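You operate a simulated robot arm through the tools that you are given. There is no shell and no other tool.

The job below is to be done with a simulated robot arm. You get a single attempt, and the scene is never put back.

Task
Strap the carton on the plate to the pull on its ticket.
Fine: clip in the catch, pull, seal once, ease off, then the clip back on its rest.

It is judged by the outcome, as a careful person would: the job done as asked, and still so three seconds after it is handed in. It fails if anything else is knocked over, pushed out of place, dropped, spilled or broken. Lids that push on must go on centred and level and be pressed home; caps that screw on are set level and turned clockwise until they are tight.

Robot
A 6-joint arm with a two-finger gripper, fixed in place. Base frame: the origin is on the floor under the middle of its stand, x ahead of it, y to its left, z up; the work surface is at about z = 0.74. Readings come in m, rad, newtons and seconds.
It reaches about 1.038 m from its shoulder. Its first joint turns from -2.897 to 2.897 rad. Payload 1.71 kg.
The TCP is the grasp point between the finger pads, 0.02 m short of the fingertips. In the tool frame z runs along the fingers and y along their closing line. The gripper opens to 0.096 m; its body begins 0.113 m behind the TCP.
Orientation is told as [roll, pitch, yaw] about the base's x, y, z axes, in that order, counted from this pose: with the fingers straight down and closing along the base's y, the tool's x points along the base's -x, its y along +y and its z along -z.

Tools
- The arm moves only by the tool jog_arm. Its argument "series" is one flat list of numbers, 7 for each row, row after row: the turn, a rotation vector about the tool's x, y, z in units of 8 degrees (1.0 is 8 degrees), then the shift along the tool's x, y, z in units of 40 mm (1.0 is 40 mm), then the finger opening in m, from 0 to 0.096. In form: [wx, wy, wz, dx, dy, dz, grip, wx, wy, wz, dx, dy, dz, grip, ...]. A call has 1 to 20 rows; each row shifts and turns the commanded pose from where the row before left it, along the tool's axes as they then stand. A call with a number of a shift or a turn outside -1 to 1 is refused whole. A row lasts 0.2 s, in which the tool goes at most 0.05 m and 0.15 rad; a call with a longer step from one row to the next is refused whole, and so is a gripper value outside its range. Where a pose cannot be reached the arm comes as near as it can. A force on the tool above 40 N (or 10 N above the force at the start of the call, whichever is more), or a blocked arm, ends the call early, and 0.2 s more pass. Each finger travels about 0.045 m/s and halts on what it meets, pressing with about 22 N; the grip force reading is that of the motor and also rises with nothing between the fingers. The clock runs only during rows and for 0.2 s after the last one: add rows that do not move to give the fingers time. It gives the time, the measured TCP pose, the force on the tool (base axes), the opening and the grip force at its end, in the units of the frame above (readings bear some noise), with the torque about the TCP (base axes, N m) and any sound that the robot's microphone picked up.
- Cameras (640 x 400 px; columns grow to the right, rows downward): "scene" is fixed at [0.224, -0.4976, 1.5595]; the picture's right is [0.33, -0.94, 0.00], its down [-0.85, -0.30, -0.44] and it looks along [0.41, 0.15, -0.90] (base axes); focal length 274 px, centre (320, 200). "wrist" rides on the gripper at [0.066, 0.014, -0.145] in the tool frame; the picture's right is [-0.21, 0.98, 0.00], its down [-0.88, -0.18, -0.45] and it looks along [-0.44, -0.09, 0.90] (tool axes); focal length 275 px, centre (320, 200). There is no depth. A picture from a camera that has moved, and an enlarged one, comes with that camera's place and axes in the base frame and with its lens. The place of the scene camera against the robot may be out by one fixed shift of up to 0.012 m in any direction.
- get_image(camera): a new picture of that camera. No time passes.
- lift_body(by): moves the trunk up (or, below 0, down) by that many m; the arm rides with it, the base frame stays. It gives what a move gives, with no picture.
- close_up(camera, box): a new picture of the part [left, top, right, bottom] of that camera's present view, enlarged. No time passes.
- job_done(): hands the job in; it is judged then, once.

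Nothing tells you positions but the pictures and the camera data. Unless the task says otherwise, let go and move clear before handing in.

The tools are called after ">>>" as a command line: name --argument value ..., lists and objects as JSON in quotes. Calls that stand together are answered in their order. jog_arm: Moves the arm, as the interface text tells. Its arguments: {"type":"object","properties":{"series":{"type":"array"}},"required":["series"]} The other tools are called the same way: lift_body (by) moves the trunk up or down; get_image (camera) takes a picture; close_up (camera, box) takes an enlarged picture of a part of a camera's view; job_done () hands the job in.

At the start:

```text
t: 0.0
tool_pos: [0.5331, -0.3124, 1.1978]
tool_rot: [0.002, 0.002, -0.002]
force: [-0.8, 0.9, 0.3]
wrist_torque: [0.03, 0.02, 0.02]
grip_width: 0.0961
finger_force: 0.0
trunk travel left (down, up): [-0.175, 0.215]
```

scene: 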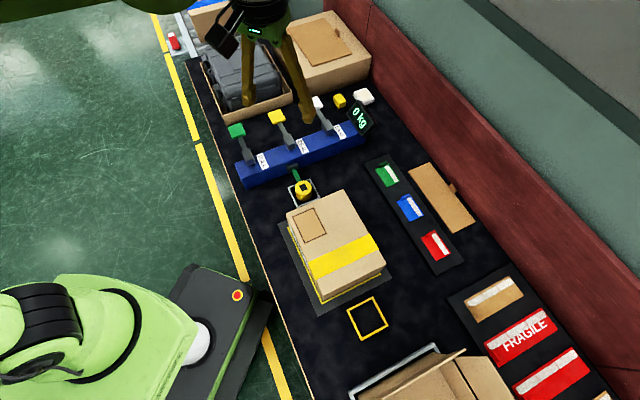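
wrist: 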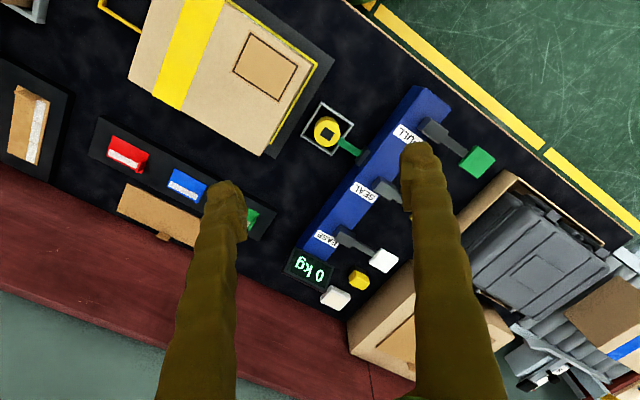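

I see a carton with a yellow strap on a plate, a blue strapping machine with three levers (PULL, SEAL, EASE), a scale readout "0 kg", and a yellow clip on a rest. I'll look closer at the details before moving.

>>> close_up --camera "scene" --box '[220, 80, 400, 200]'

>>> close_up --camera "scene" --box '[260, 160, 420, 320]'

>>> close_up --camera "wrist" --box '[280, 80, 500, 320]'

>>> close_up --camera "wrist" --box '[80, 0, 360, 175]'

```text
3.33 times, centred on (310, 140) of scene
camera zoom: at [0.224, -0.4976, 1.5595], right [0.33, -0.94, 0.0], down [-0.85, -0.3, -0.44], along [0.41, 0.15, -0.9], focal length 912 px, centre (353, 400)
```

zoom: 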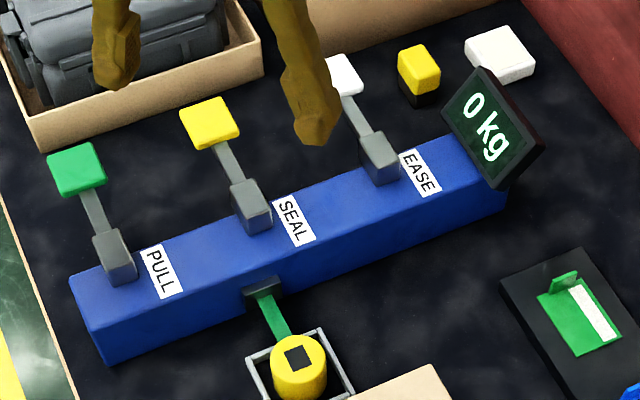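

```text
2.50 times, centred on (340, 240) of scene
camera zoom: at [0.224, -0.4976, 1.5595], right [0.33, -0.94, 0.0], down [-0.85, -0.3, -0.44], along [0.41, 0.15, -0.9], focal length 684 px, centre (270, 100)
```

zoom: 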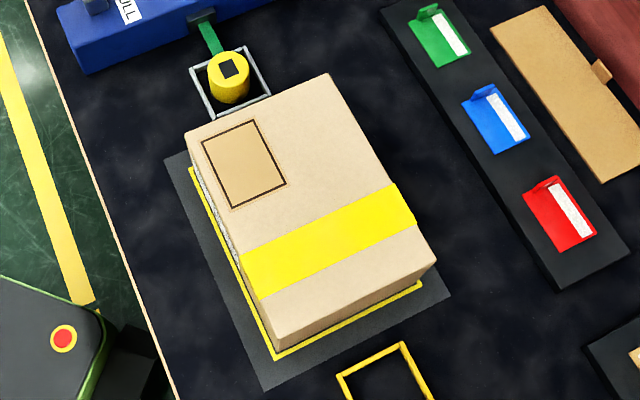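

```text
1.67 times, centred on (390, 200) of wrist
camera zoom: at [0.4669, -0.2985, 1.3425], right [0.21, 0.98, 0.0], down [0.88, -0.18, 0.44], along [0.43, -0.09, -0.9], focal length 459 px, centre (203, 200)
```

zoom: 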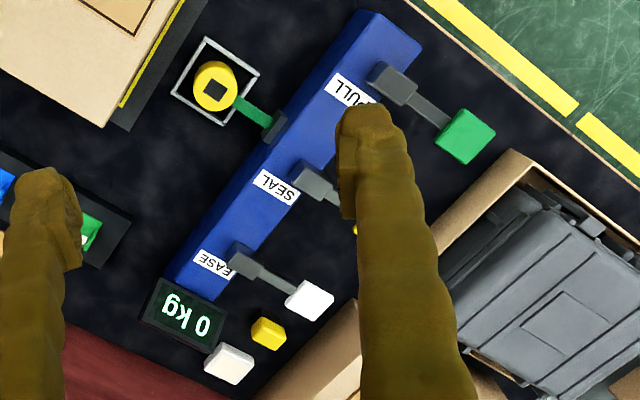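

```text
2.29 times, centred on (220, 88) of wrist
camera zoom: at [0.4669, -0.2985, 1.3425], right [0.21, 0.98, 0.0], down [0.88, -0.18, 0.44], along [0.43, -0.09, -0.9], focal length 629 px, centre (549, 457)
```

zoom: 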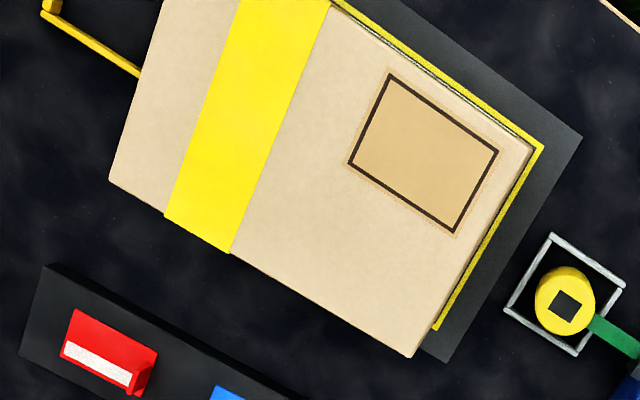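

I'll zoom in further on the carton sides, the two frames and the machine to find the ticket and the catch.

>>> close_up --camera "scene" --box '[275, 200, 335, 310]'

>>> close_up --camera "scene" --box '[330, 285, 400, 345]'

>>> close_up --camera "scene" --box '[280, 160, 330, 210]'

>>> close_up --camera "scene" --box '[300, 70, 400, 140]'

>>> close_up --camera "scene" --box '[360, 150, 480, 280]'

>>> close_up --camera "scene" --box '[340, 260, 600, 400]'

```text
3.64 times, centred on (305, 255) of scene
camera zoom: at [0.224, -0.4976, 1.5595], right [0.33, -0.94, 0.0], down [-0.85, -0.3, -0.44], along [0.41, 0.15, -0.9], focal length 995 px, centre (374, 0)
```

zoom: 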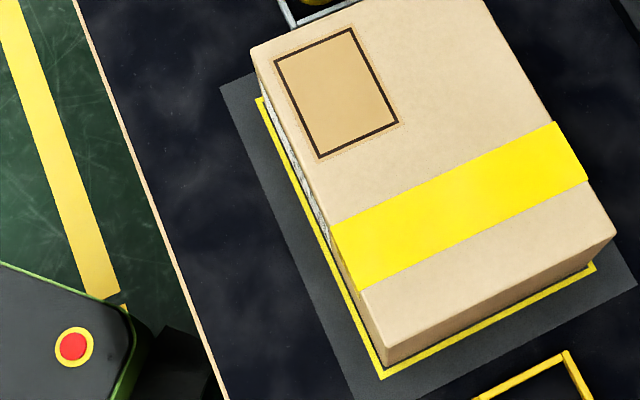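

```text
6.67 times, centred on (365, 315) of scene
camera zoom: at [0.224, -0.4976, 1.5595], right [0.33, -0.94, 0.0], down [-0.85, -0.3, -0.44], along [0.41, 0.15, -0.9], focal length 1824 px, centre (20, -567)
```

zoom: 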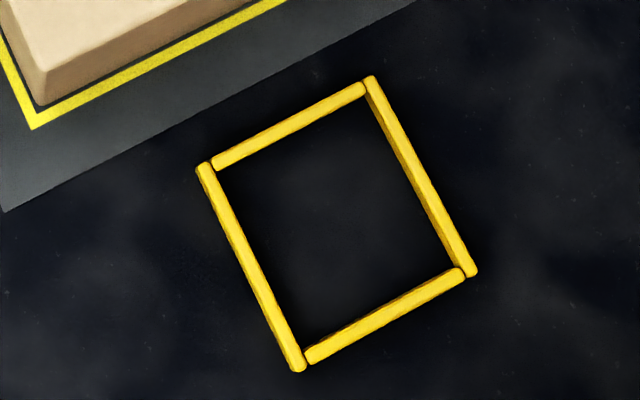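

```text
8.00 times, centred on (305, 185) of scene
camera zoom: at [0.224, -0.4976, 1.5595], right [0.33, -0.94, 0.0], down [-0.85, -0.3, -0.44], along [0.41, 0.15, -0.9], focal length 2189 px, centre (440, 320)
```

zoom: 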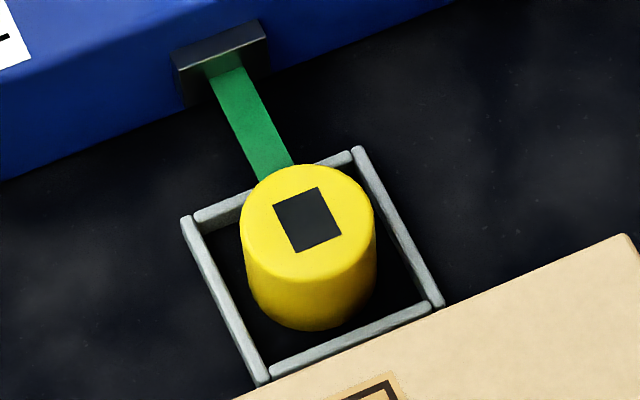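

```text
5.71 times, centred on (350, 105) of scene
camera zoom: at [0.224, -0.4976, 1.5595], right [0.33, -0.94, 0.0], down [-0.85, -0.3, -0.44], along [0.41, 0.15, -0.9], focal length 1563 px, centre (149, 743)
```

zoom: 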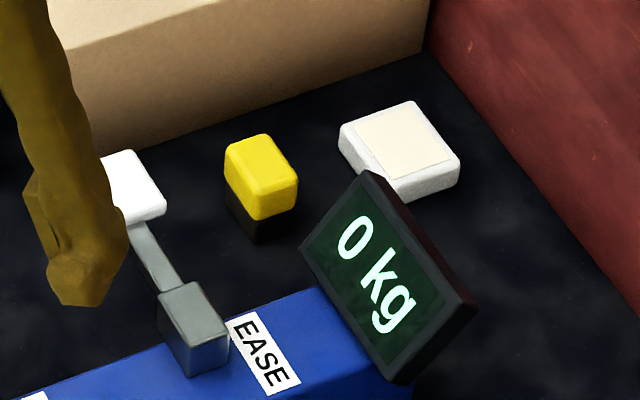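

```text
3.08 times, centred on (420, 215) of scene
camera zoom: at [0.224, -0.4976, 1.5595], right [0.33, -0.94, 0.0], down [-0.85, -0.3, -0.44], along [0.41, 0.15, -0.9], focal length 842 px, centre (12, 154)
```

zoom: 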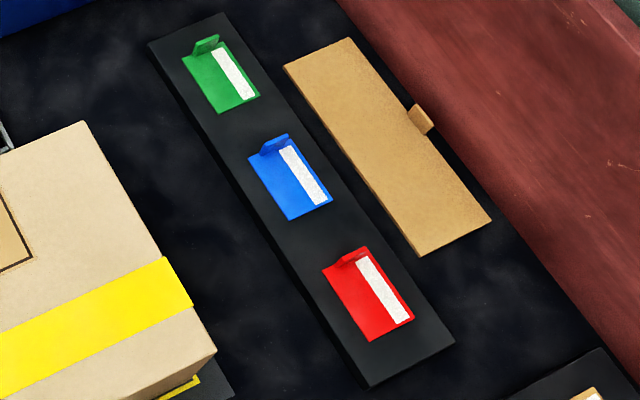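

```text
2.46 times, centred on (470, 330) of scene
camera zoom: at [0.224, -0.4976, 1.5595], right [0.33, -0.94, 0.0], down [-0.85, -0.3, -0.44], along [0.41, 0.15, -0.9], focal length 673 px, centre (-49, -120)
```

zoom: 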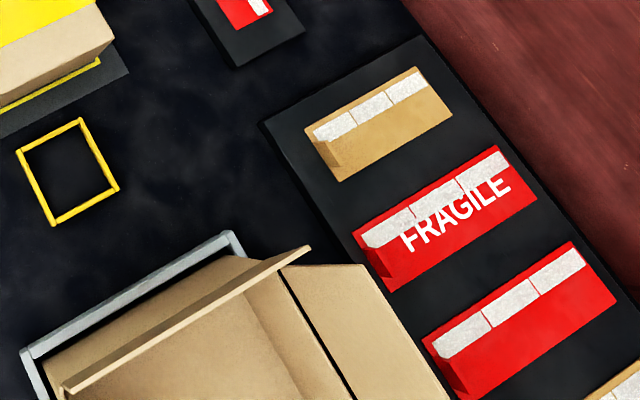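

The carton is yawed about 45°, with a whitish ticket edge on its left (robot-side) face, the yellow clip by the machine at about [0.59, -0.31], and a yellow frame (likely the catch) at about [0.30, -0.60]. I'll move the wrist camera back and turn it to look at the ticket side.

>>> jog_arm --series '[0, 0, 0, 0.9, 0, 0.6, 0.096, 0, 0, 0, 0.9, 0, 0.6, 0.096, 0, 0, 0, 0.9, 0, 0.6, 0.096, 0, 0, 0, 0.9, 0, 0.6, 0.096, 0, 0, 0, 0.9, 0, 0.6, 0.096, 0, 0, 0, 0.9, 0, 0.6, 0.096, 0, 0, 1, 0, 0, 0, 0.096, 0, 0, 1, 0, 0, 0, 0.096, 0, 0, 1, 0, 0, 0, 0.096, 0, 0, 1, 0, 0, 0, 0.096]'

>>> get_image --camera "wrist"

>>> get_image --camera "scene"

```text
t: 2.2
tool_pos: [0.2999, -0.3119, 1.0563]
tool_rot: [0.009, -0.013, -0.561]
force: [0.4, -0.6, 0.0]
wrist_torque: [-0.02, -0.02, 0.0]
grip_width: 0.0959
finger_force: 0.1
trunk travel left (down, up): [-0.175, 0.215]
```

```text
taken
camera wrist: at [0.2502, -0.2642, 1.2014], right [0.7, 0.72, 0.01], down [0.64, -0.62, 0.45], along [0.33, -0.31, -0.89], focal length 275 px, centre (320, 200)
```

wrist: 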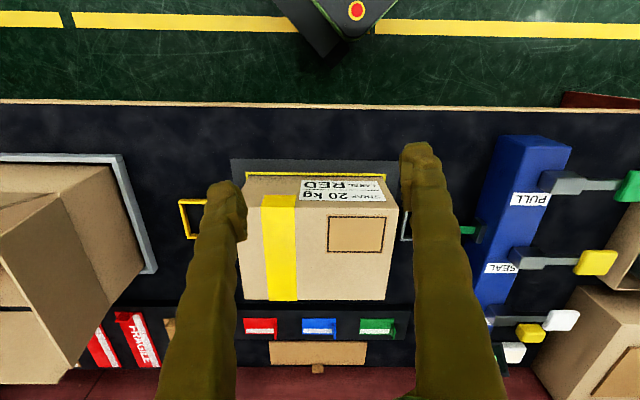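

```text
taken
```

scene: 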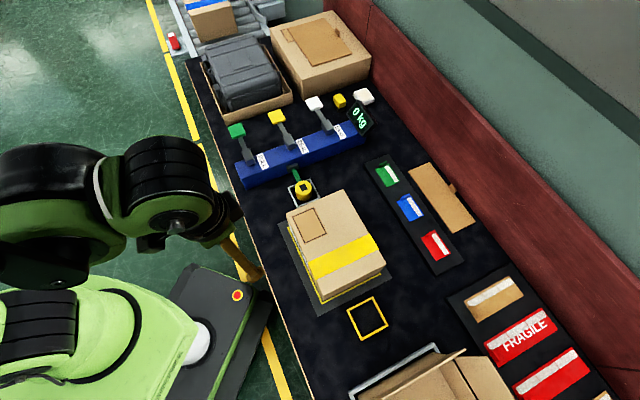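

The ticket on the carton side is visible now; I'll enlarge it and the machine/frames.

>>> close_up --camera "wrist" --box '[235, 150, 405, 300]'

>>> close_up --camera "wrist" --box '[290, 165, 400, 215]'

>>> close_up --camera "wrist" --box '[440, 120, 640, 370]'

>>> close_up --camera "scene" --box '[220, 80, 400, 200]'

```text
2.67 times, centred on (320, 225) of wrist
camera zoom: at [0.2502, -0.2642, 1.2014], right [0.7, 0.72, 0.01], down [0.64, -0.62, 0.45], along [0.33, -0.31, -0.89], focal length 734 px, centre (320, 133)
```

zoom: 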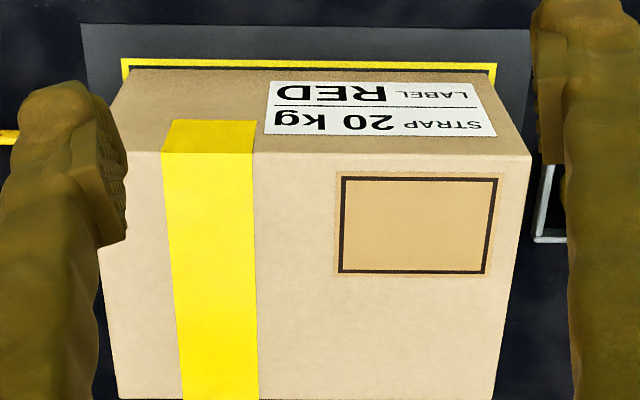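

```text
5.82 times, centred on (345, 190) of wrist
camera zoom: at [0.2502, -0.2642, 1.2014], right [0.7, 0.72, 0.01], down [0.64, -0.62, 0.45], along [0.33, -0.31, -0.89], focal length 1602 px, centre (174, 258)
```

zoom: 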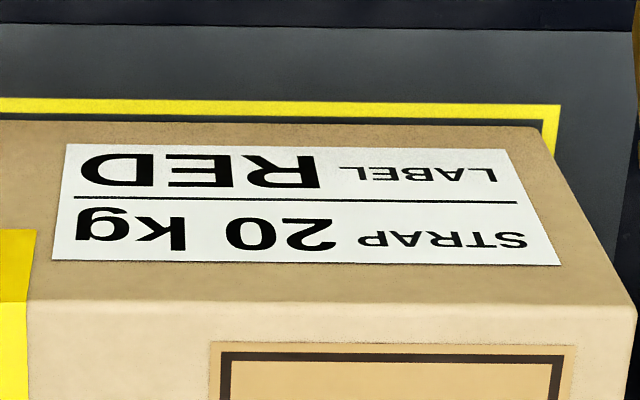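

```text
1.60 times, centred on (540, 245) of wrist
camera zoom: at [0.2502, -0.2642, 1.2014], right [0.7, 0.72, 0.01], down [0.64, -0.62, 0.45], along [0.33, -0.31, -0.89], focal length 440 px, centre (-32, 128)
```

zoom: 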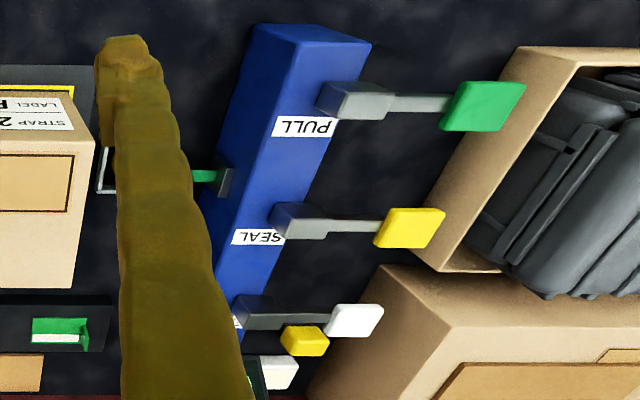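

```text
3.33 times, centred on (310, 140) of scene
camera zoom: at [0.224, -0.4976, 1.5595], right [0.33, -0.94, 0.0], down [-0.85, -0.3, -0.44], along [0.41, 0.15, -0.9], focal length 912 px, centre (353, 400)
```

zoom: 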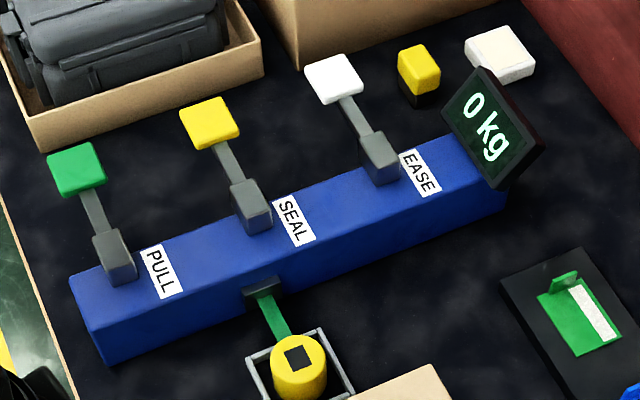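

The ticket reads STRAP 20 kg (the label line isn't part of this job). Next I'll turn the gripper so it closes across the strap direction and move above the clip to look down on it and the machine.

>>> jog_arm --series '[0, 0, -0.964, 0, 0, 0, 0.096, 0, 0, -0.964, 0, 0, 0, 0.096, 0, 0, -0.964, 0, 0, 0, 0.096, 0, 0, -0.964, 0, 0, 0, 0.096, 0, 0, -0.964, 0, 0, 0, 0.096, 0, 0, -0.964, 0, 0, 0, 0.096, 0, 0, -0.964, 0, 0, 0, 0.096, 0, 0, -0.964, 0, 0, 0, 0.096, 0, 0, -0.964, 0, 0, 0, 0.096, 0, 0, -0.964, 0, 0, 0, 0.096, 0, 0, 0, -0.683, -0.85, 0, 0.096, 0, 0, 0, -0.683, -0.85, 0, 0.096, 0, 0, 0, -0.683, -0.85, 0, 0.096, 0, 0, 0, -0.683, -0.85, 0, 0.096, 0, 0, 0, -0.683, -0.85, 0, 0.096, 0, 0, 0, -0.683, -0.85, 0, 0.096]'

>>> get_image --camera "wrist"

>>> get_image --camera "scene"

```text
t: 5.6
tool_pos: [0.5587, -0.336, 1.0608]
tool_rot: [-0.009, -0.008, 0.786]
force: [-1.2, 0.0, 0.7]
wrist_torque: [-0.03, -0.05, -0.04]
grip_width: 0.096
finger_force: 0.1
trunk travel left (down, up): [-0.175, 0.215]
```

```text
taken
camera wrist: at [0.5013, -0.3718, 1.2042], right [-0.55, 0.84, -0.01], down [0.74, 0.49, 0.45], along [0.38, 0.24, -0.89], focal length 275 px, centre (320, 200)
```

wrist: 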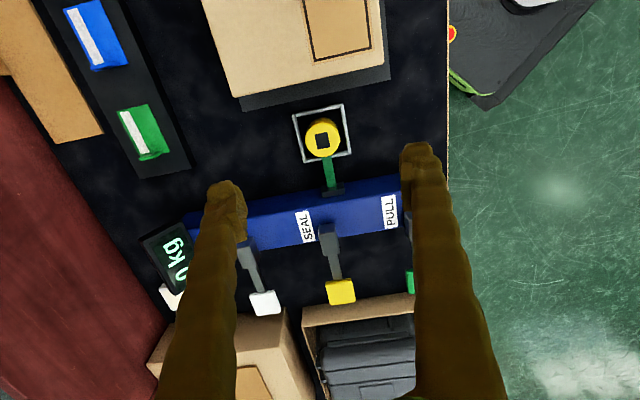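

```text
taken
```

scene: 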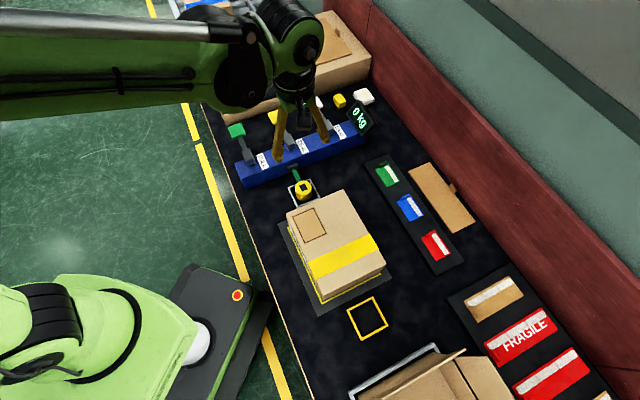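

The clip and machine are well in view. I'll enlarge to measure the clip's place, orientation and the lever geometry.

>>> close_up --camera "wrist" --box '[270, 80, 370, 200]'

>>> close_up --camera "wrist" --box '[180, 160, 440, 330]'

>>> close_up --camera "wrist" --box '[130, 210, 250, 320]'

```text
3.33 times, centred on (320, 140) of wrist
camera zoom: at [0.5013, -0.3718, 1.2042], right [-0.55, 0.84, -0.01], down [0.74, 0.49, 0.45], along [0.38, 0.24, -0.89], focal length 918 px, centre (320, 400)
```

zoom: 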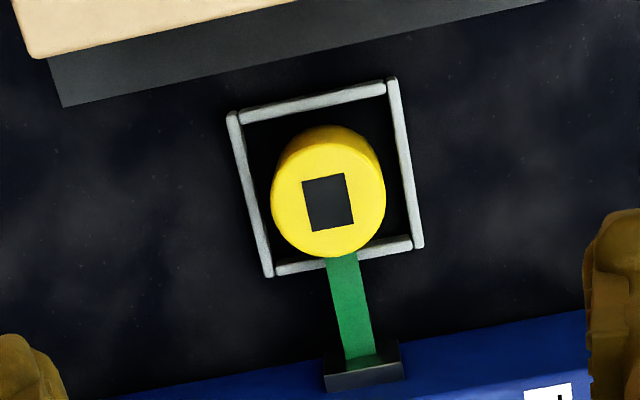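

```text
2.35 times, centred on (310, 245) of wrist
camera zoom: at [0.5013, -0.3718, 1.2042], right [-0.55, 0.84, -0.01], down [0.74, 0.49, 0.45], along [0.38, 0.24, -0.89], focal length 648 px, centre (344, 94)
```

zoom: 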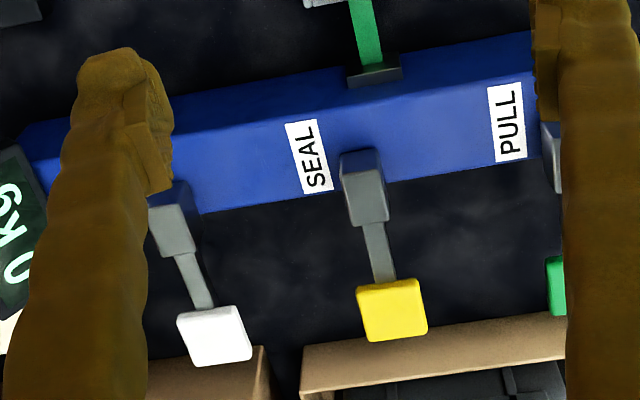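

```text
3.64 times, centred on (190, 265) of wrist
camera zoom: at [0.5013, -0.3718, 1.2042], right [-0.55, 0.84, -0.01], down [0.74, 0.49, 0.45], along [0.38, 0.24, -0.89], focal length 1001 px, centre (793, -36)
```

zoom: 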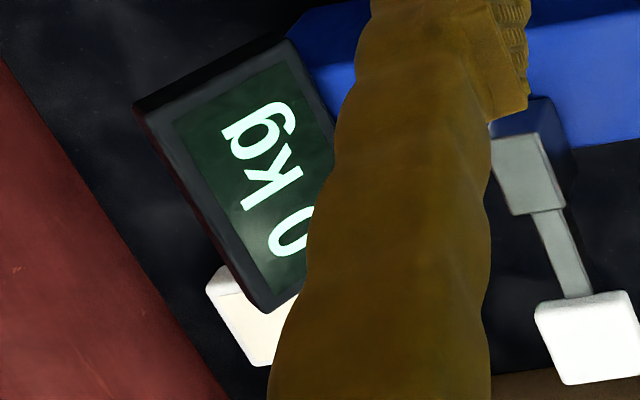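

The clip stands at about [0.590, -0.313], roughly 50 mm wide with its top near z = 0.80, centred in the grey 80 mm rest frame. I'll descend to just above it with open fingers and check alignment.

>>> jog_arm --series '[0, 0, 0, -0.2425, -0.039, 1, 0.096, 0, 0, 0, -0.2425, -0.039, 1, 0.096, 0, 0, 0, -0.2425, -0.039, 1, 0.096, 0, 0, 0, -0.2425, -0.039, 0.6, 0.096, 0, 0, 0, 0, 0, 0, 0.096, 0, 0, 0, 0, 0, 0, 0.096]'

>>> get_image --camera "wrist"

>>> close_up --camera "wrist" --box '[200, 60, 440, 210]'

```text
t: 7.0
tool_pos: [0.5947, -0.3164, 0.9168]
tool_rot: [-0.01, -0.008, 0.788]
force: [-0.2, -0.1, -0.3]
wrist_torque: [0.01, 0.01, 0.0]
grip_width: 0.0958
finger_force: 0.0
trunk travel left (down, up): [-0.175, 0.215]
```

```text
taken
camera wrist: at [0.5367, -0.3528, 1.0609], right [-0.55, 0.84, -0.01], down [0.74, 0.49, 0.45], along [0.38, 0.24, -0.89], focal length 275 px, centre (320, 200)
```

wrist: 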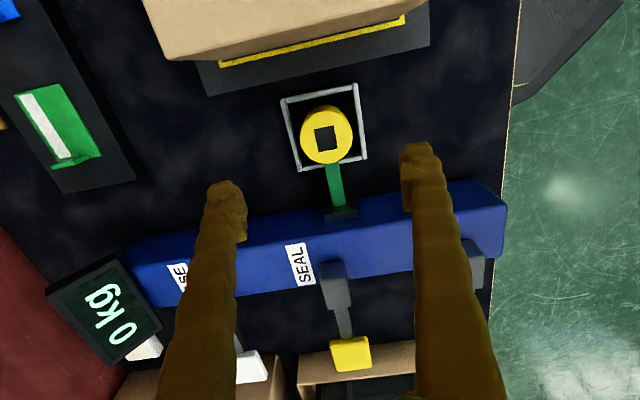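

```text
2.67 times, centred on (320, 135) of wrist
camera zoom: at [0.5367, -0.3528, 1.0609], right [-0.55, 0.84, -0.01], down [0.74, 0.49, 0.45], along [0.38, 0.24, -0.89], focal length 734 px, centre (320, 373)
```

zoom: 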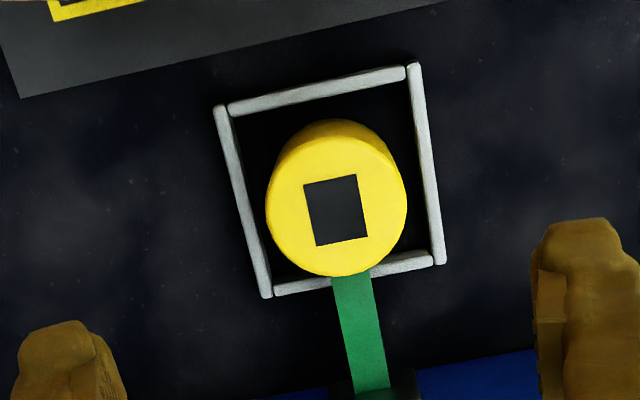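

Alignment is within about 5 mm; I'll correct slightly and descend around the clip with the fingers still open.

>>> jog_arm --series '[0, 0, 0, 0, 0.1, 0.5, 0.096, 0, 0, 0, 0, 0.1, 0.7, 0.096, 0, 0, 0, 0, 0, 0.7, 0.096, 0, 0, 0, 0, 0, 0.7, 0.096, 0, 0, 0, 0, 0, 0.7, 0.096, 0, 0, 0, 0, 0, 0, 0.096, 0, 0, 0, 0, 0, 0, 0.096]'

>>> get_image --camera "wrist"

>>> get_image --camera "scene"

```text
t: 8.6
tool_pos: [0.5918, -0.3138, 0.7838]
tool_rot: [-0.01, -0.008, 0.786]
force: [0.8, 0.5, 0.3]
wrist_torque: [0.0, 0.0, 0.03]
grip_width: 0.0961
finger_force: 0.0
trunk travel left (down, up): [-0.175, 0.215]
```

```text
taken
camera wrist: at [0.5337, -0.3496, 0.9293], right [-0.55, 0.84, -0.01], down [0.74, 0.49, 0.45], along [0.38, 0.24, -0.89], focal length 275 px, centre (320, 200)
```

wrist: 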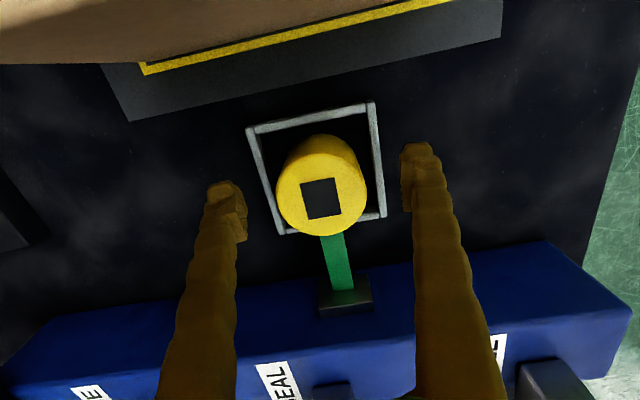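

```text
taken
```

scene: 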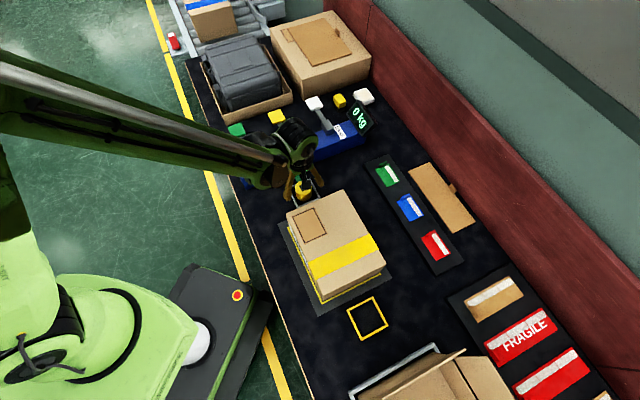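

The clip sits between the pads; I'll nudge 3 mm and close on it.

>>> jog_arm --series '[0, 0, 0, 0.07, 0, 0, 0.096, 0, 0, 0, 0, 0, 0, 0.06, 0, 0, 0, 0, 0, 0, 0.04, 0, 0, 0, 0, 0, 0, 0.03, 0, 0, 0, 0, 0, 0, 0.03, 0, 0, 0, 0, 0, 0, 0.03, 0, 0, 0, 0, 0, 0, 0.03]'

>>> get_image --camera "wrist"

```text
t: 10.2
tool_pos: [0.5891, -0.3151, 0.7852]
tool_rot: [-0.011, -0.009, 0.788]
force: [0.4, -0.4, 0.4]
wrist_torque: [0.04, 0.07, 0.02]
grip_width: 0.0533
finger_force: 21.8
trunk travel left (down, up): [-0.175, 0.215]
```

```text
taken
camera wrist: at [0.5312, -0.3515, 0.9292], right [-0.55, 0.84, -0.01], down [0.74, 0.49, 0.45], along [0.38, 0.24, -0.89], focal length 275 px, centre (320, 200)
```

wrist: 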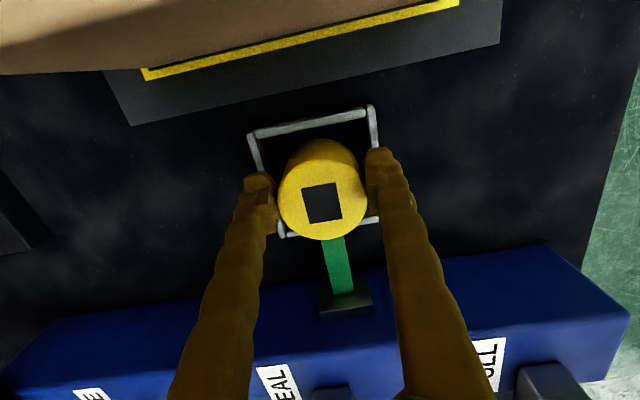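

Clip is gripped (0.053 m, 22 N). I'll lift it straight up clear of the rest, then look at how the strap follows.

>>> jog_arm --series '[0, 0, 0, 0, 0, -0.4, 0.03, 0, 0, 0, 0, 0, -0.7, 0.03, 0, 0, 0, 0, 0, -0.9, 0.03, 0, 0, 0, 0, 0, -0.9, 0.03, 0, 0, 0, 0, 0, -0.9, 0.03, 0, 0, 0, 0, 0, -0.9, 0.03, 0, 0, 0, 0, 0, 0, 0.03]'

>>> get_image --camera "wrist"

>>> get_image --camera "scene"

```text
t: 11.8
tool_pos: [0.5849, -0.317, 0.9747]
tool_rot: [-0.011, -0.009, 0.787]
force: [-0.5, -0.3, -2.3]
wrist_torque: [-0.02, -0.05, 0.01]
grip_width: 0.0531
finger_force: 22.4
trunk travel left (down, up): [-0.175, 0.215]
```

```text
taken
camera wrist: at [0.5273, -0.3526, 1.1196], right [-0.55, 0.84, -0.01], down [0.74, 0.49, 0.45], along [0.38, 0.24, -0.89], focal length 275 px, centre (320, 200)
```

wrist: 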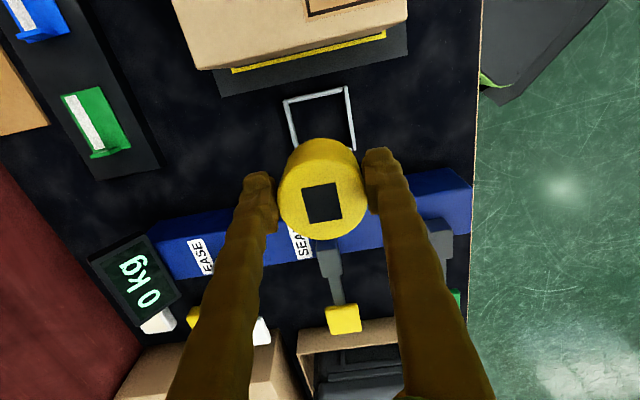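

```text
taken
```

scene: 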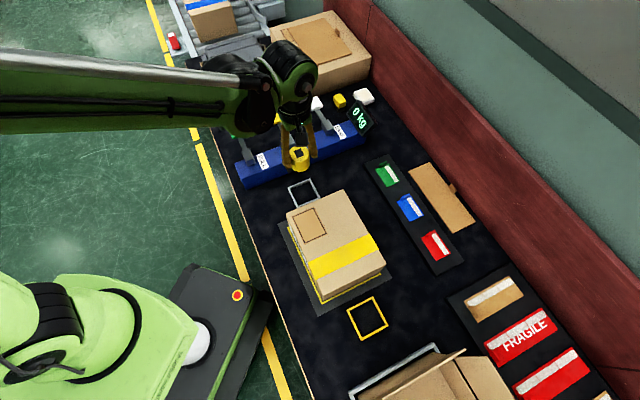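

The clip came up freely. Now I'll carry it at height across the carton toward the yellow frame, along the strap line, and look again before lowering.

>>> jog_arm --series '[0, 0, 0, 0.5, 0, 0, 0.03, 0, 0, 0, 0.8, 0, 0, 0.03, 0, 0, 0, 0.8, 0, 0, 0.03, 0, 0, 0, 0.8, 0, 0, 0.03, 0, 0, 0, 0.8, 0, 0, 0.03, 0, 0, 0, 0.8, 0, 0, 0.03, 0, 0, 0, 0.8, 0, 0, 0.03, 0, 0, 0, 0.8, 0, 0, 0.03, 0, 0, 0, 0.8, 0, 0, 0.03, 0, 0, 0, 0.8, 0, 0, 0.03, 0, 0, 0, 0.8, 0, 0, 0.03, 0, 0, 0, 0.8, 0, 0, 0.03, 0, 0, 0, 0.5, 0, 0, 0.03, 0, 0, 0, 0, 0, 0, 0.03]'

>>> get_image --camera "wrist"

>>> get_image --camera "scene"

```text
t: 14.8
tool_pos: [0.3088, -0.5932, 0.9716]
tool_rot: [-0.011, -0.007, 0.787]
force: [-0.1, -0.2, -1.6]
wrist_torque: [0.01, 0.04, -0.01]
grip_width: 0.0534
finger_force: 22.4
trunk travel left (down, up): [-0.175, 0.215]
```

```text
taken
camera wrist: at [0.2509, -0.6292, 1.1152], right [-0.55, 0.84, -0.01], down [0.74, 0.49, 0.45], along [0.38, 0.24, -0.89], focal length 275 px, centre (320, 200)
```

wrist: 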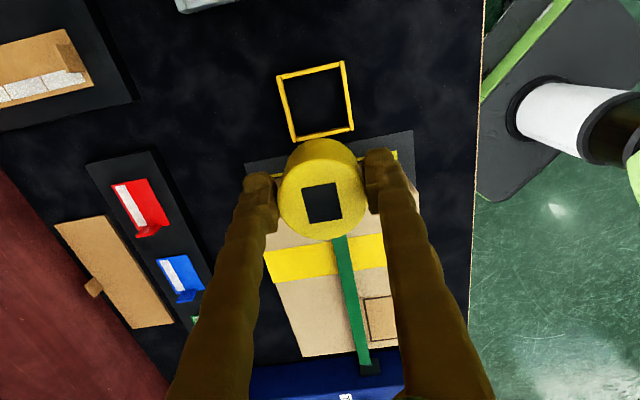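

```text
taken
```

scene: 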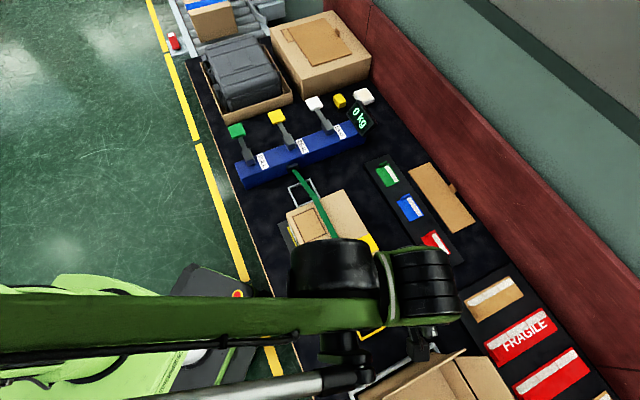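

The strap follows over the carton. I'll measure the yellow frame precisely and check clearance to the open box nearby.

>>> close_up --camera "wrist" --box '[260, 40, 380, 160]'

>>> close_up --camera "scene" --box '[300, 220, 500, 400]'

```text
3.33 times, centred on (320, 100) of wrist
camera zoom: at [0.2509, -0.6292, 1.1152], right [-0.55, 0.84, -0.01], down [0.74, 0.49, 0.45], along [0.38, 0.24, -0.89], focal length 918 px, centre (320, 533)
```

zoom: 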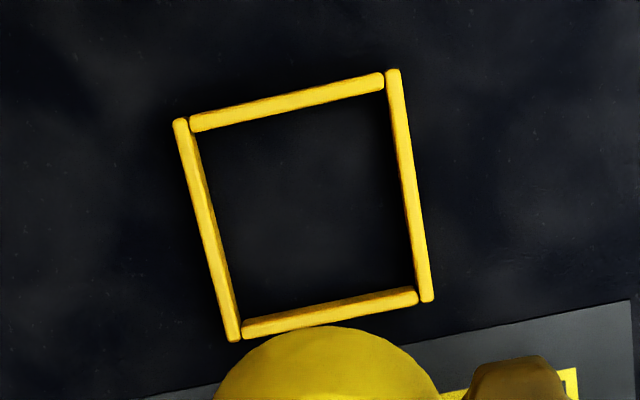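

```text
2.22 times, centred on (400, 310) of scene
camera zoom: at [0.224, -0.4976, 1.5595], right [0.33, -0.94, 0.0], down [-0.85, -0.3, -0.44], along [0.41, 0.15, -0.9], focal length 608 px, centre (142, -44)
```

zoom: 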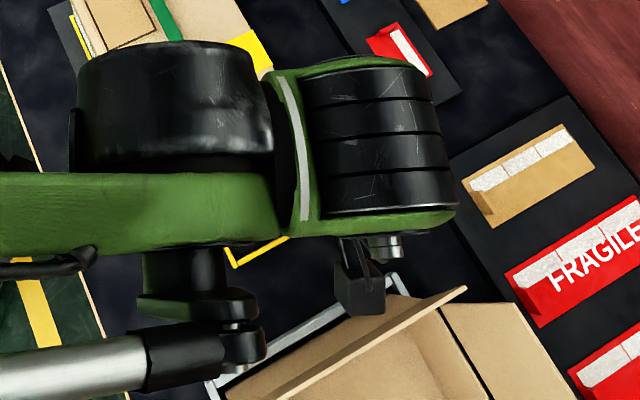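

The catch frame centre comes out at about [0.296, -0.608]; the neighbouring box flap has about 6 cm clearance from the camera housing. I'll centre over the frame and lower partway, then check.

>>> jog_arm --series '[0, 0, 0, 0.3, -0.03, 0, 0.03, 0, 0, 0, 0.3, -0.02, 0, 0.03, 0, 0, 0, 0, 0, 0.6, 0.03, 0, 0, 0, 0, 0, 0.6, 0.03, 0, 0, 0, 0, 0, 0.6, 0.03, 0, 0, 0, 0, 0, 0.6, 0.03, 0, 0, 0, 0, 0, 0.4, 0.03, 0, 0, 0, 0, 0, 0, 0.03]'

>>> get_image --camera "wrist"

>>> get_image --camera "scene"

```text
t: 16.6
tool_pos: [0.2974, -0.6109, 0.8582]
tool_rot: [-0.011, -0.007, 0.788]
force: [0.4, -0.1, -1.0]
wrist_torque: [0.0, 0.01, -0.02]
grip_width: 0.0532
finger_force: 22.0
trunk travel left (down, up): [-0.175, 0.215]
```

```text
taken
camera wrist: at [0.2392, -0.6456, 1.0027], right [-0.55, 0.84, -0.01], down [0.74, 0.49, 0.45], along [0.38, 0.24, -0.89], focal length 275 px, centre (320, 200)
```

wrist: 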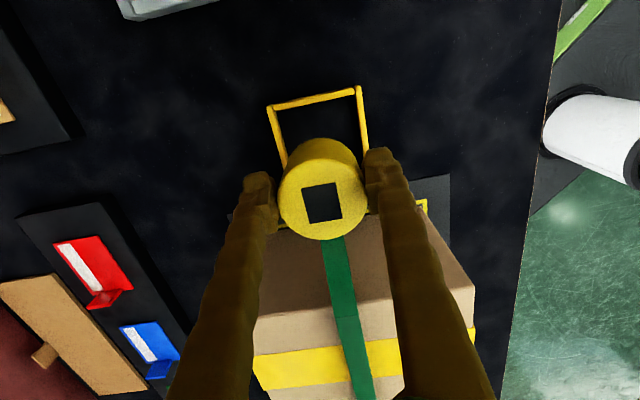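

```text
taken
```

scene: 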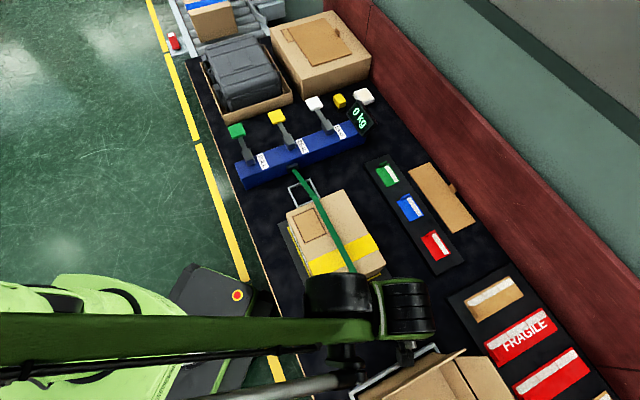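

Checking the frame's position relative to the held clip in more detail.

>>> close_up --camera "wrist" --box '[240, 70, 400, 220]'

>>> close_up --camera "scene" --box '[340, 280, 500, 400]'

```text
2.67 times, centred on (320, 145) of wrist
camera zoom: at [0.2392, -0.6456, 1.0027], right [-0.55, 0.84, -0.01], down [0.74, 0.49, 0.45], along [0.38, 0.24, -0.89], focal length 734 px, centre (320, 347)
```

zoom: 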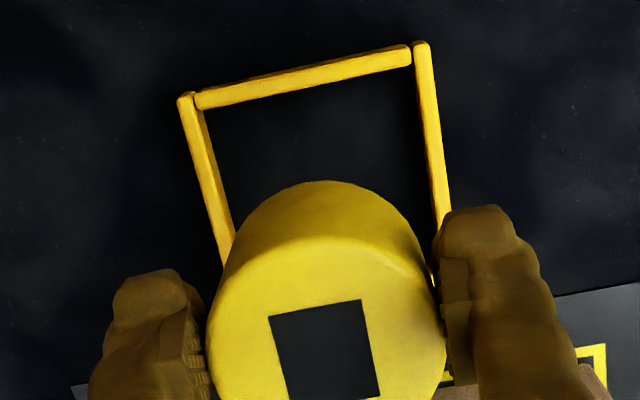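

```text
3.33 times, centred on (420, 340) of scene
camera zoom: at [0.224, -0.4976, 1.5595], right [0.33, -0.94, 0.0], down [-0.85, -0.3, -0.44], along [0.41, 0.15, -0.9], focal length 912 px, centre (-13, -267)
```

zoom: 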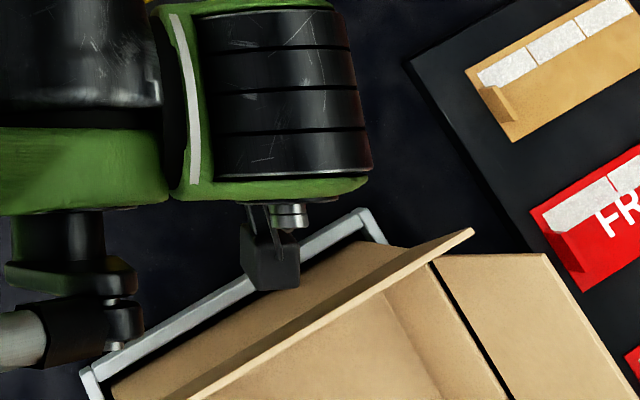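

The frame centre is confirmed at about [0.296, -0.609]. I'll shift 5 mm and lower the clip into it until it stands on the surface.

>>> jog_arm --series '[0, 0, 0, 0.14, 0.05, 0, 0.03, 0, 0, 0, 0, 0, 0.4, 0.03, 0, 0, 0, 0, 0, 0.4, 0.03, 0, 0, 0, 0, 0, 0.4, 0.03, 0, 0, 0, 0, 0, 0.3, 0.03, 0, 0, 0, 0, 0, 0.2, 0.03, 0, 0, 0, 0, 0, 0, 0.03, 0, 0, 0, 0, 0, 0, 0.03]'

>>> get_image --camera "wrist"

>>> get_image --camera "scene"

```text
t: 18.4
tool_pos: [0.2905, -0.6129, 0.7892]
tool_rot: [-0.01, -0.009, 0.787]
force: [0.1, -0.4, -1.4]
wrist_torque: [0.01, 0.01, -0.04]
grip_width: 0.0533
finger_force: 22.2
trunk travel left (down, up): [-0.175, 0.215]
```

```text
taken
camera wrist: at [0.2334, -0.6487, 0.9342], right [-0.55, 0.84, -0.01], down [0.74, 0.49, 0.45], along [0.38, 0.24, -0.89], focal length 275 px, centre (320, 200)
```

wrist: 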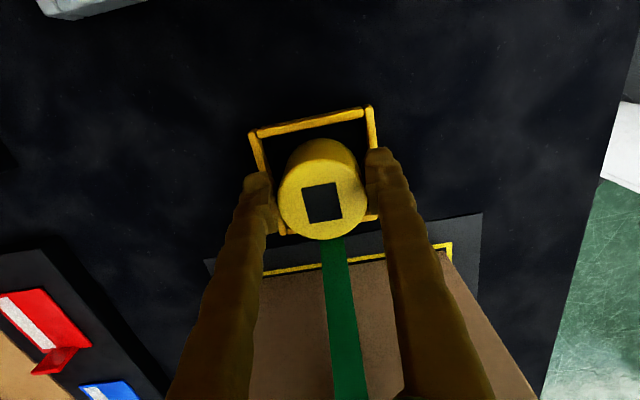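

```text
taken
```

scene: 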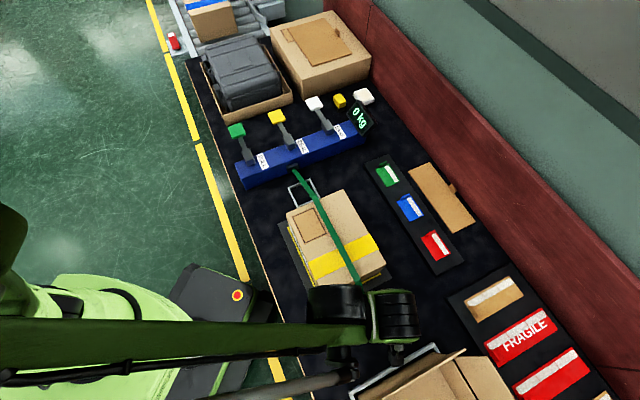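

The picture matches how the clip sat in its rest, so it is centred; I'll lower the last few millimetres until it touches.

>>> jog_arm --series '[0, 0, 0, 0, 0, 0.06, 0.03, 0, 0, 0, 0, 0, 0.05, 0.03, 0, 0, 0, 0, 0, 0, 0.03]'

```text
t: 19.2
tool_pos: [0.2917, -0.6131, 0.7856]
tool_rot: [-0.009, -0.007, 0.787]
force: [-0.7, -2.5, 3.7]
wrist_torque: [0.02, 0.07, 0.03]
grip_width: 0.0531
finger_force: 22.0
trunk travel left (down, up): [-0.175, 0.215]
```

Contact is felt (about +5 N change), so the clip is standing in the catch. I'll release and check it.

>>> jog_arm --series '[0, 0, 0, 0, 0, 0, 0.06, 0, 0, 0, 0, 0, 0, 0.075, 0, 0, 0, 0, 0, 0, 0.09, 0, 0, 0, 0, 0, 0, 0.09, 0, 0, 0, 0, 0, 0, 0.09]'

>>> get_image --camera "wrist"

```text
t: 20.4
tool_pos: [0.2918, -0.6129, 0.7855]
tool_rot: [-0.011, -0.01, 0.787]
force: [-0.3, 0.7, -0.1]
wrist_torque: [0.04, -0.01, -0.02]
grip_width: 0.09
finger_force: 0.2
trunk travel left (down, up): [-0.175, 0.215]
```

```text
taken
camera wrist: at [0.2332, -0.6488, 0.9295], right [-0.55, 0.84, -0.01], down [0.74, 0.49, 0.45], along [0.38, 0.24, -0.89], focal length 275 px, centre (320, 200)
```

wrist: 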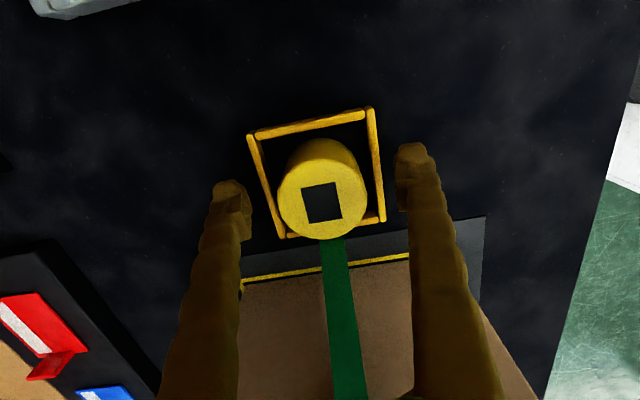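

The clip stands centred in the catch with the strap over the carton. I'll rise straight up and check it stayed.

>>> jog_arm --series '[0, 0, 0, 0, 0, -0.5, 0.09, 0, 0, 0, 0, 0, -0.8, 0.09, 0, 0, 0, 0, 0, -1, 0.09, 0, 0, 0, 0, 0, -1, 0.09, 0, 0, 0, 0, 0, -1, 0.09, 0, 0, 0, 0, 0, -1, 0.09, 0, 0, 0, 0, 0, -0.7, 0.09, 0, 0, 0, 0, 0, 0, 0.09]'

>>> get_image --camera "wrist"

>>> get_image --camera "scene"

```text
t: 22.2
tool_pos: [0.2871, -0.6119, 1.0219]
tool_rot: [-0.011, -0.01, 0.787]
force: [-0.9, -0.4, 0.4]
wrist_torque: [-0.06, -0.01, 0.03]
grip_width: 0.0901
finger_force: 0.0
trunk travel left (down, up): [-0.175, 0.215]
```

```text
taken
camera wrist: at [0.2291, -0.6479, 1.1674], right [-0.55, 0.84, -0.01], down [0.74, 0.49, 0.45], along [0.38, 0.24, -0.89], focal length 275 px, centre (320, 200)
```

wrist: 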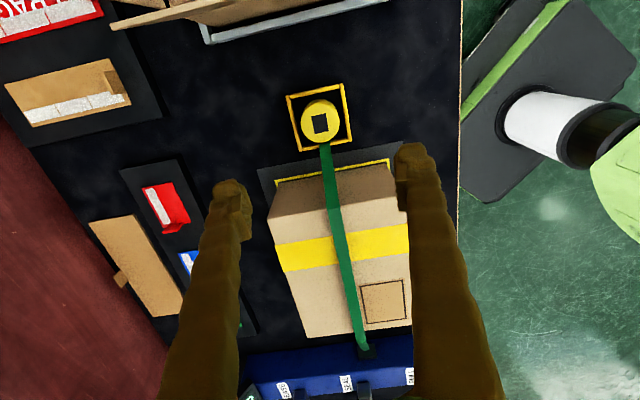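

```text
taken
```

scene: 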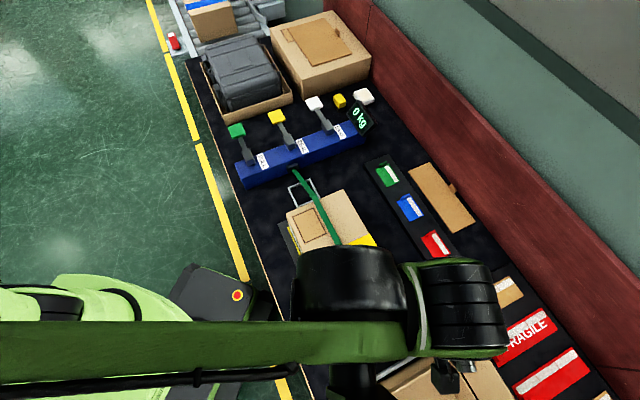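

The clip is upright and centred in the catch. Now I'll close the fingers and move over to the machine side to study the levers from a new angle.

>>> jog_arm --series '[0, 0, 0, -0.893, 0.1786, 0, 0.06, 0, 0, 0, -0.893, 0.1786, 0, 0.03, 0, 0, 0, -0.893, 0.1786, 0, 0, 0, 0, 0, -0.893, 0.1786, 0, 0, 0, 0, 0, -0.893, 0.1786, 0, 0, 0, 0, 0, -0.893, 0.1786, 0, 0, 0, 0, 0, -0.893, 0.1786, 0, 0, 0, 0, 0, -0.893, 0.1786, 0, 0, 0, 0, 0, -0.893, 0.1786, 0, 0, 0, 0, 0, -0.893, 0.1786, 0, 0, 0, 0, 0, -0.893, 0.1786, 0, 0, 0, 0, 0, -0.893, 0.1786, 0, 0, 0, 0, 0, -0.893, 0.1786, 0, 0, 0, 0, 0, -0.893, 0.1786, 0, 0]'

>>> get_image --camera "wrist"

>>> get_image --camera "scene"

```text
t: 25.2
tool_pos: [0.5727, -0.1881, 1.0279]
tool_rot: [-0.01, -0.008, 0.785]
force: [-1.0, 0.0, 0.3]
wrist_torque: [0.01, -0.02, 0.04]
grip_width: 0.0
finger_force: 21.6
trunk travel left (down, up): [-0.175, 0.215]
```

```text
taken
camera wrist: at [0.5146, -0.2242, 1.1726], right [-0.55, 0.84, -0.01], down [0.74, 0.49, 0.45], along [0.38, 0.24, -0.89], focal length 275 px, centre (320, 200)
```

wrist: 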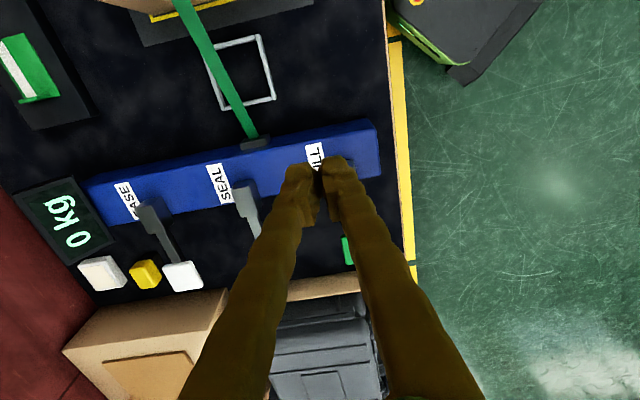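

```text
taken
```

scene: 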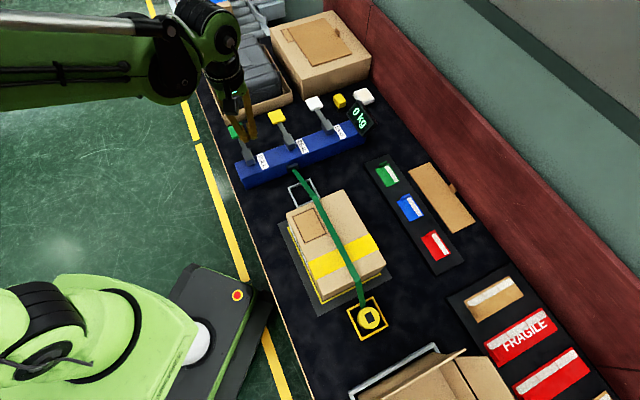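

The scene view confirms the clip in the catch with the strap over the carton. The fingers hide the green lever, so I'll move further over it to see it in the free upper part of the view.

>>> jog_arm --series '[0, 0, 0, -0.88, 0.08, 0, 0, 0, 0, 0, -0.88, 0.08, 0, 0, 0, 0, 0, -0.88, 0.08, 0, 0, 0, 0, 0, -0.88, 0.08, 0, 0, 0, 0, 0, -0.88, 0.08, 0, 0, 0, 0, 0, -0.88, 0.08, 0, 0]'

>>> get_image --camera "wrist"

>>> close_up --camera "wrist" --box '[180, 40, 460, 215]'

>>> get_image --camera "scene"

```text
t: 26.6
tool_pos: [0.7066, -0.0243, 1.0304]
tool_rot: [-0.011, -0.009, 0.787]
force: [-0.3, 0.4, 0.6]
wrist_torque: [0.03, -0.03, -0.01]
grip_width: 0.0003
finger_force: 21.9
trunk travel left (down, up): [-0.175, 0.215]
```

```text
taken
camera wrist: at [0.6483, -0.0611, 1.1734], right [-0.55, 0.84, -0.01], down [0.74, 0.49, 0.45], along [0.38, 0.24, -0.89], focal length 275 px, centre (320, 200)
```

wrist: 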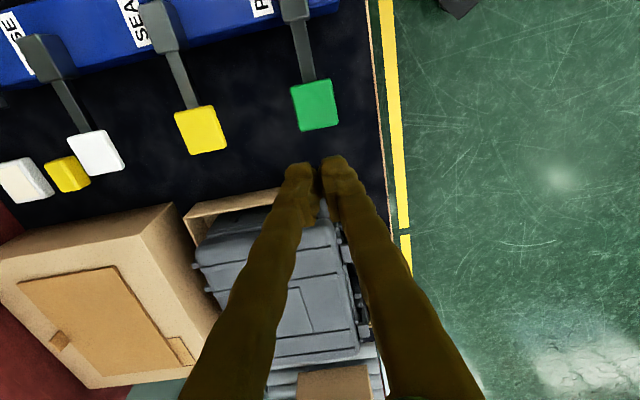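

```text
2.29 times, centred on (320, 128) of wrist
camera zoom: at [0.6483, -0.0611, 1.1734], right [-0.55, 0.84, -0.01], down [0.74, 0.49, 0.45], along [0.38, 0.24, -0.89], focal length 629 px, centre (320, 366)
```

zoom: 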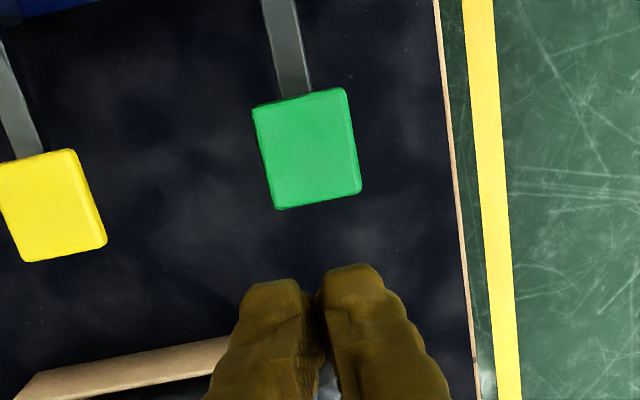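

```text
taken
```

scene: 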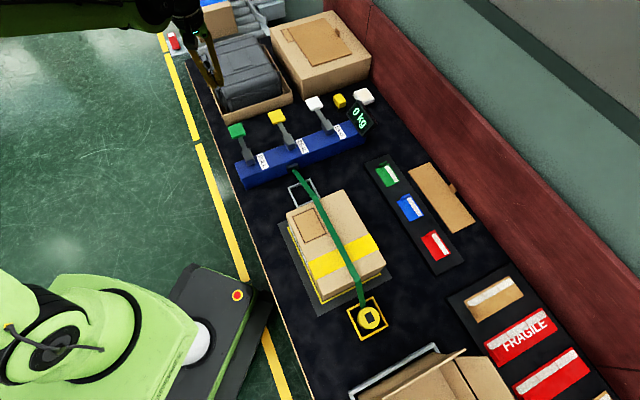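

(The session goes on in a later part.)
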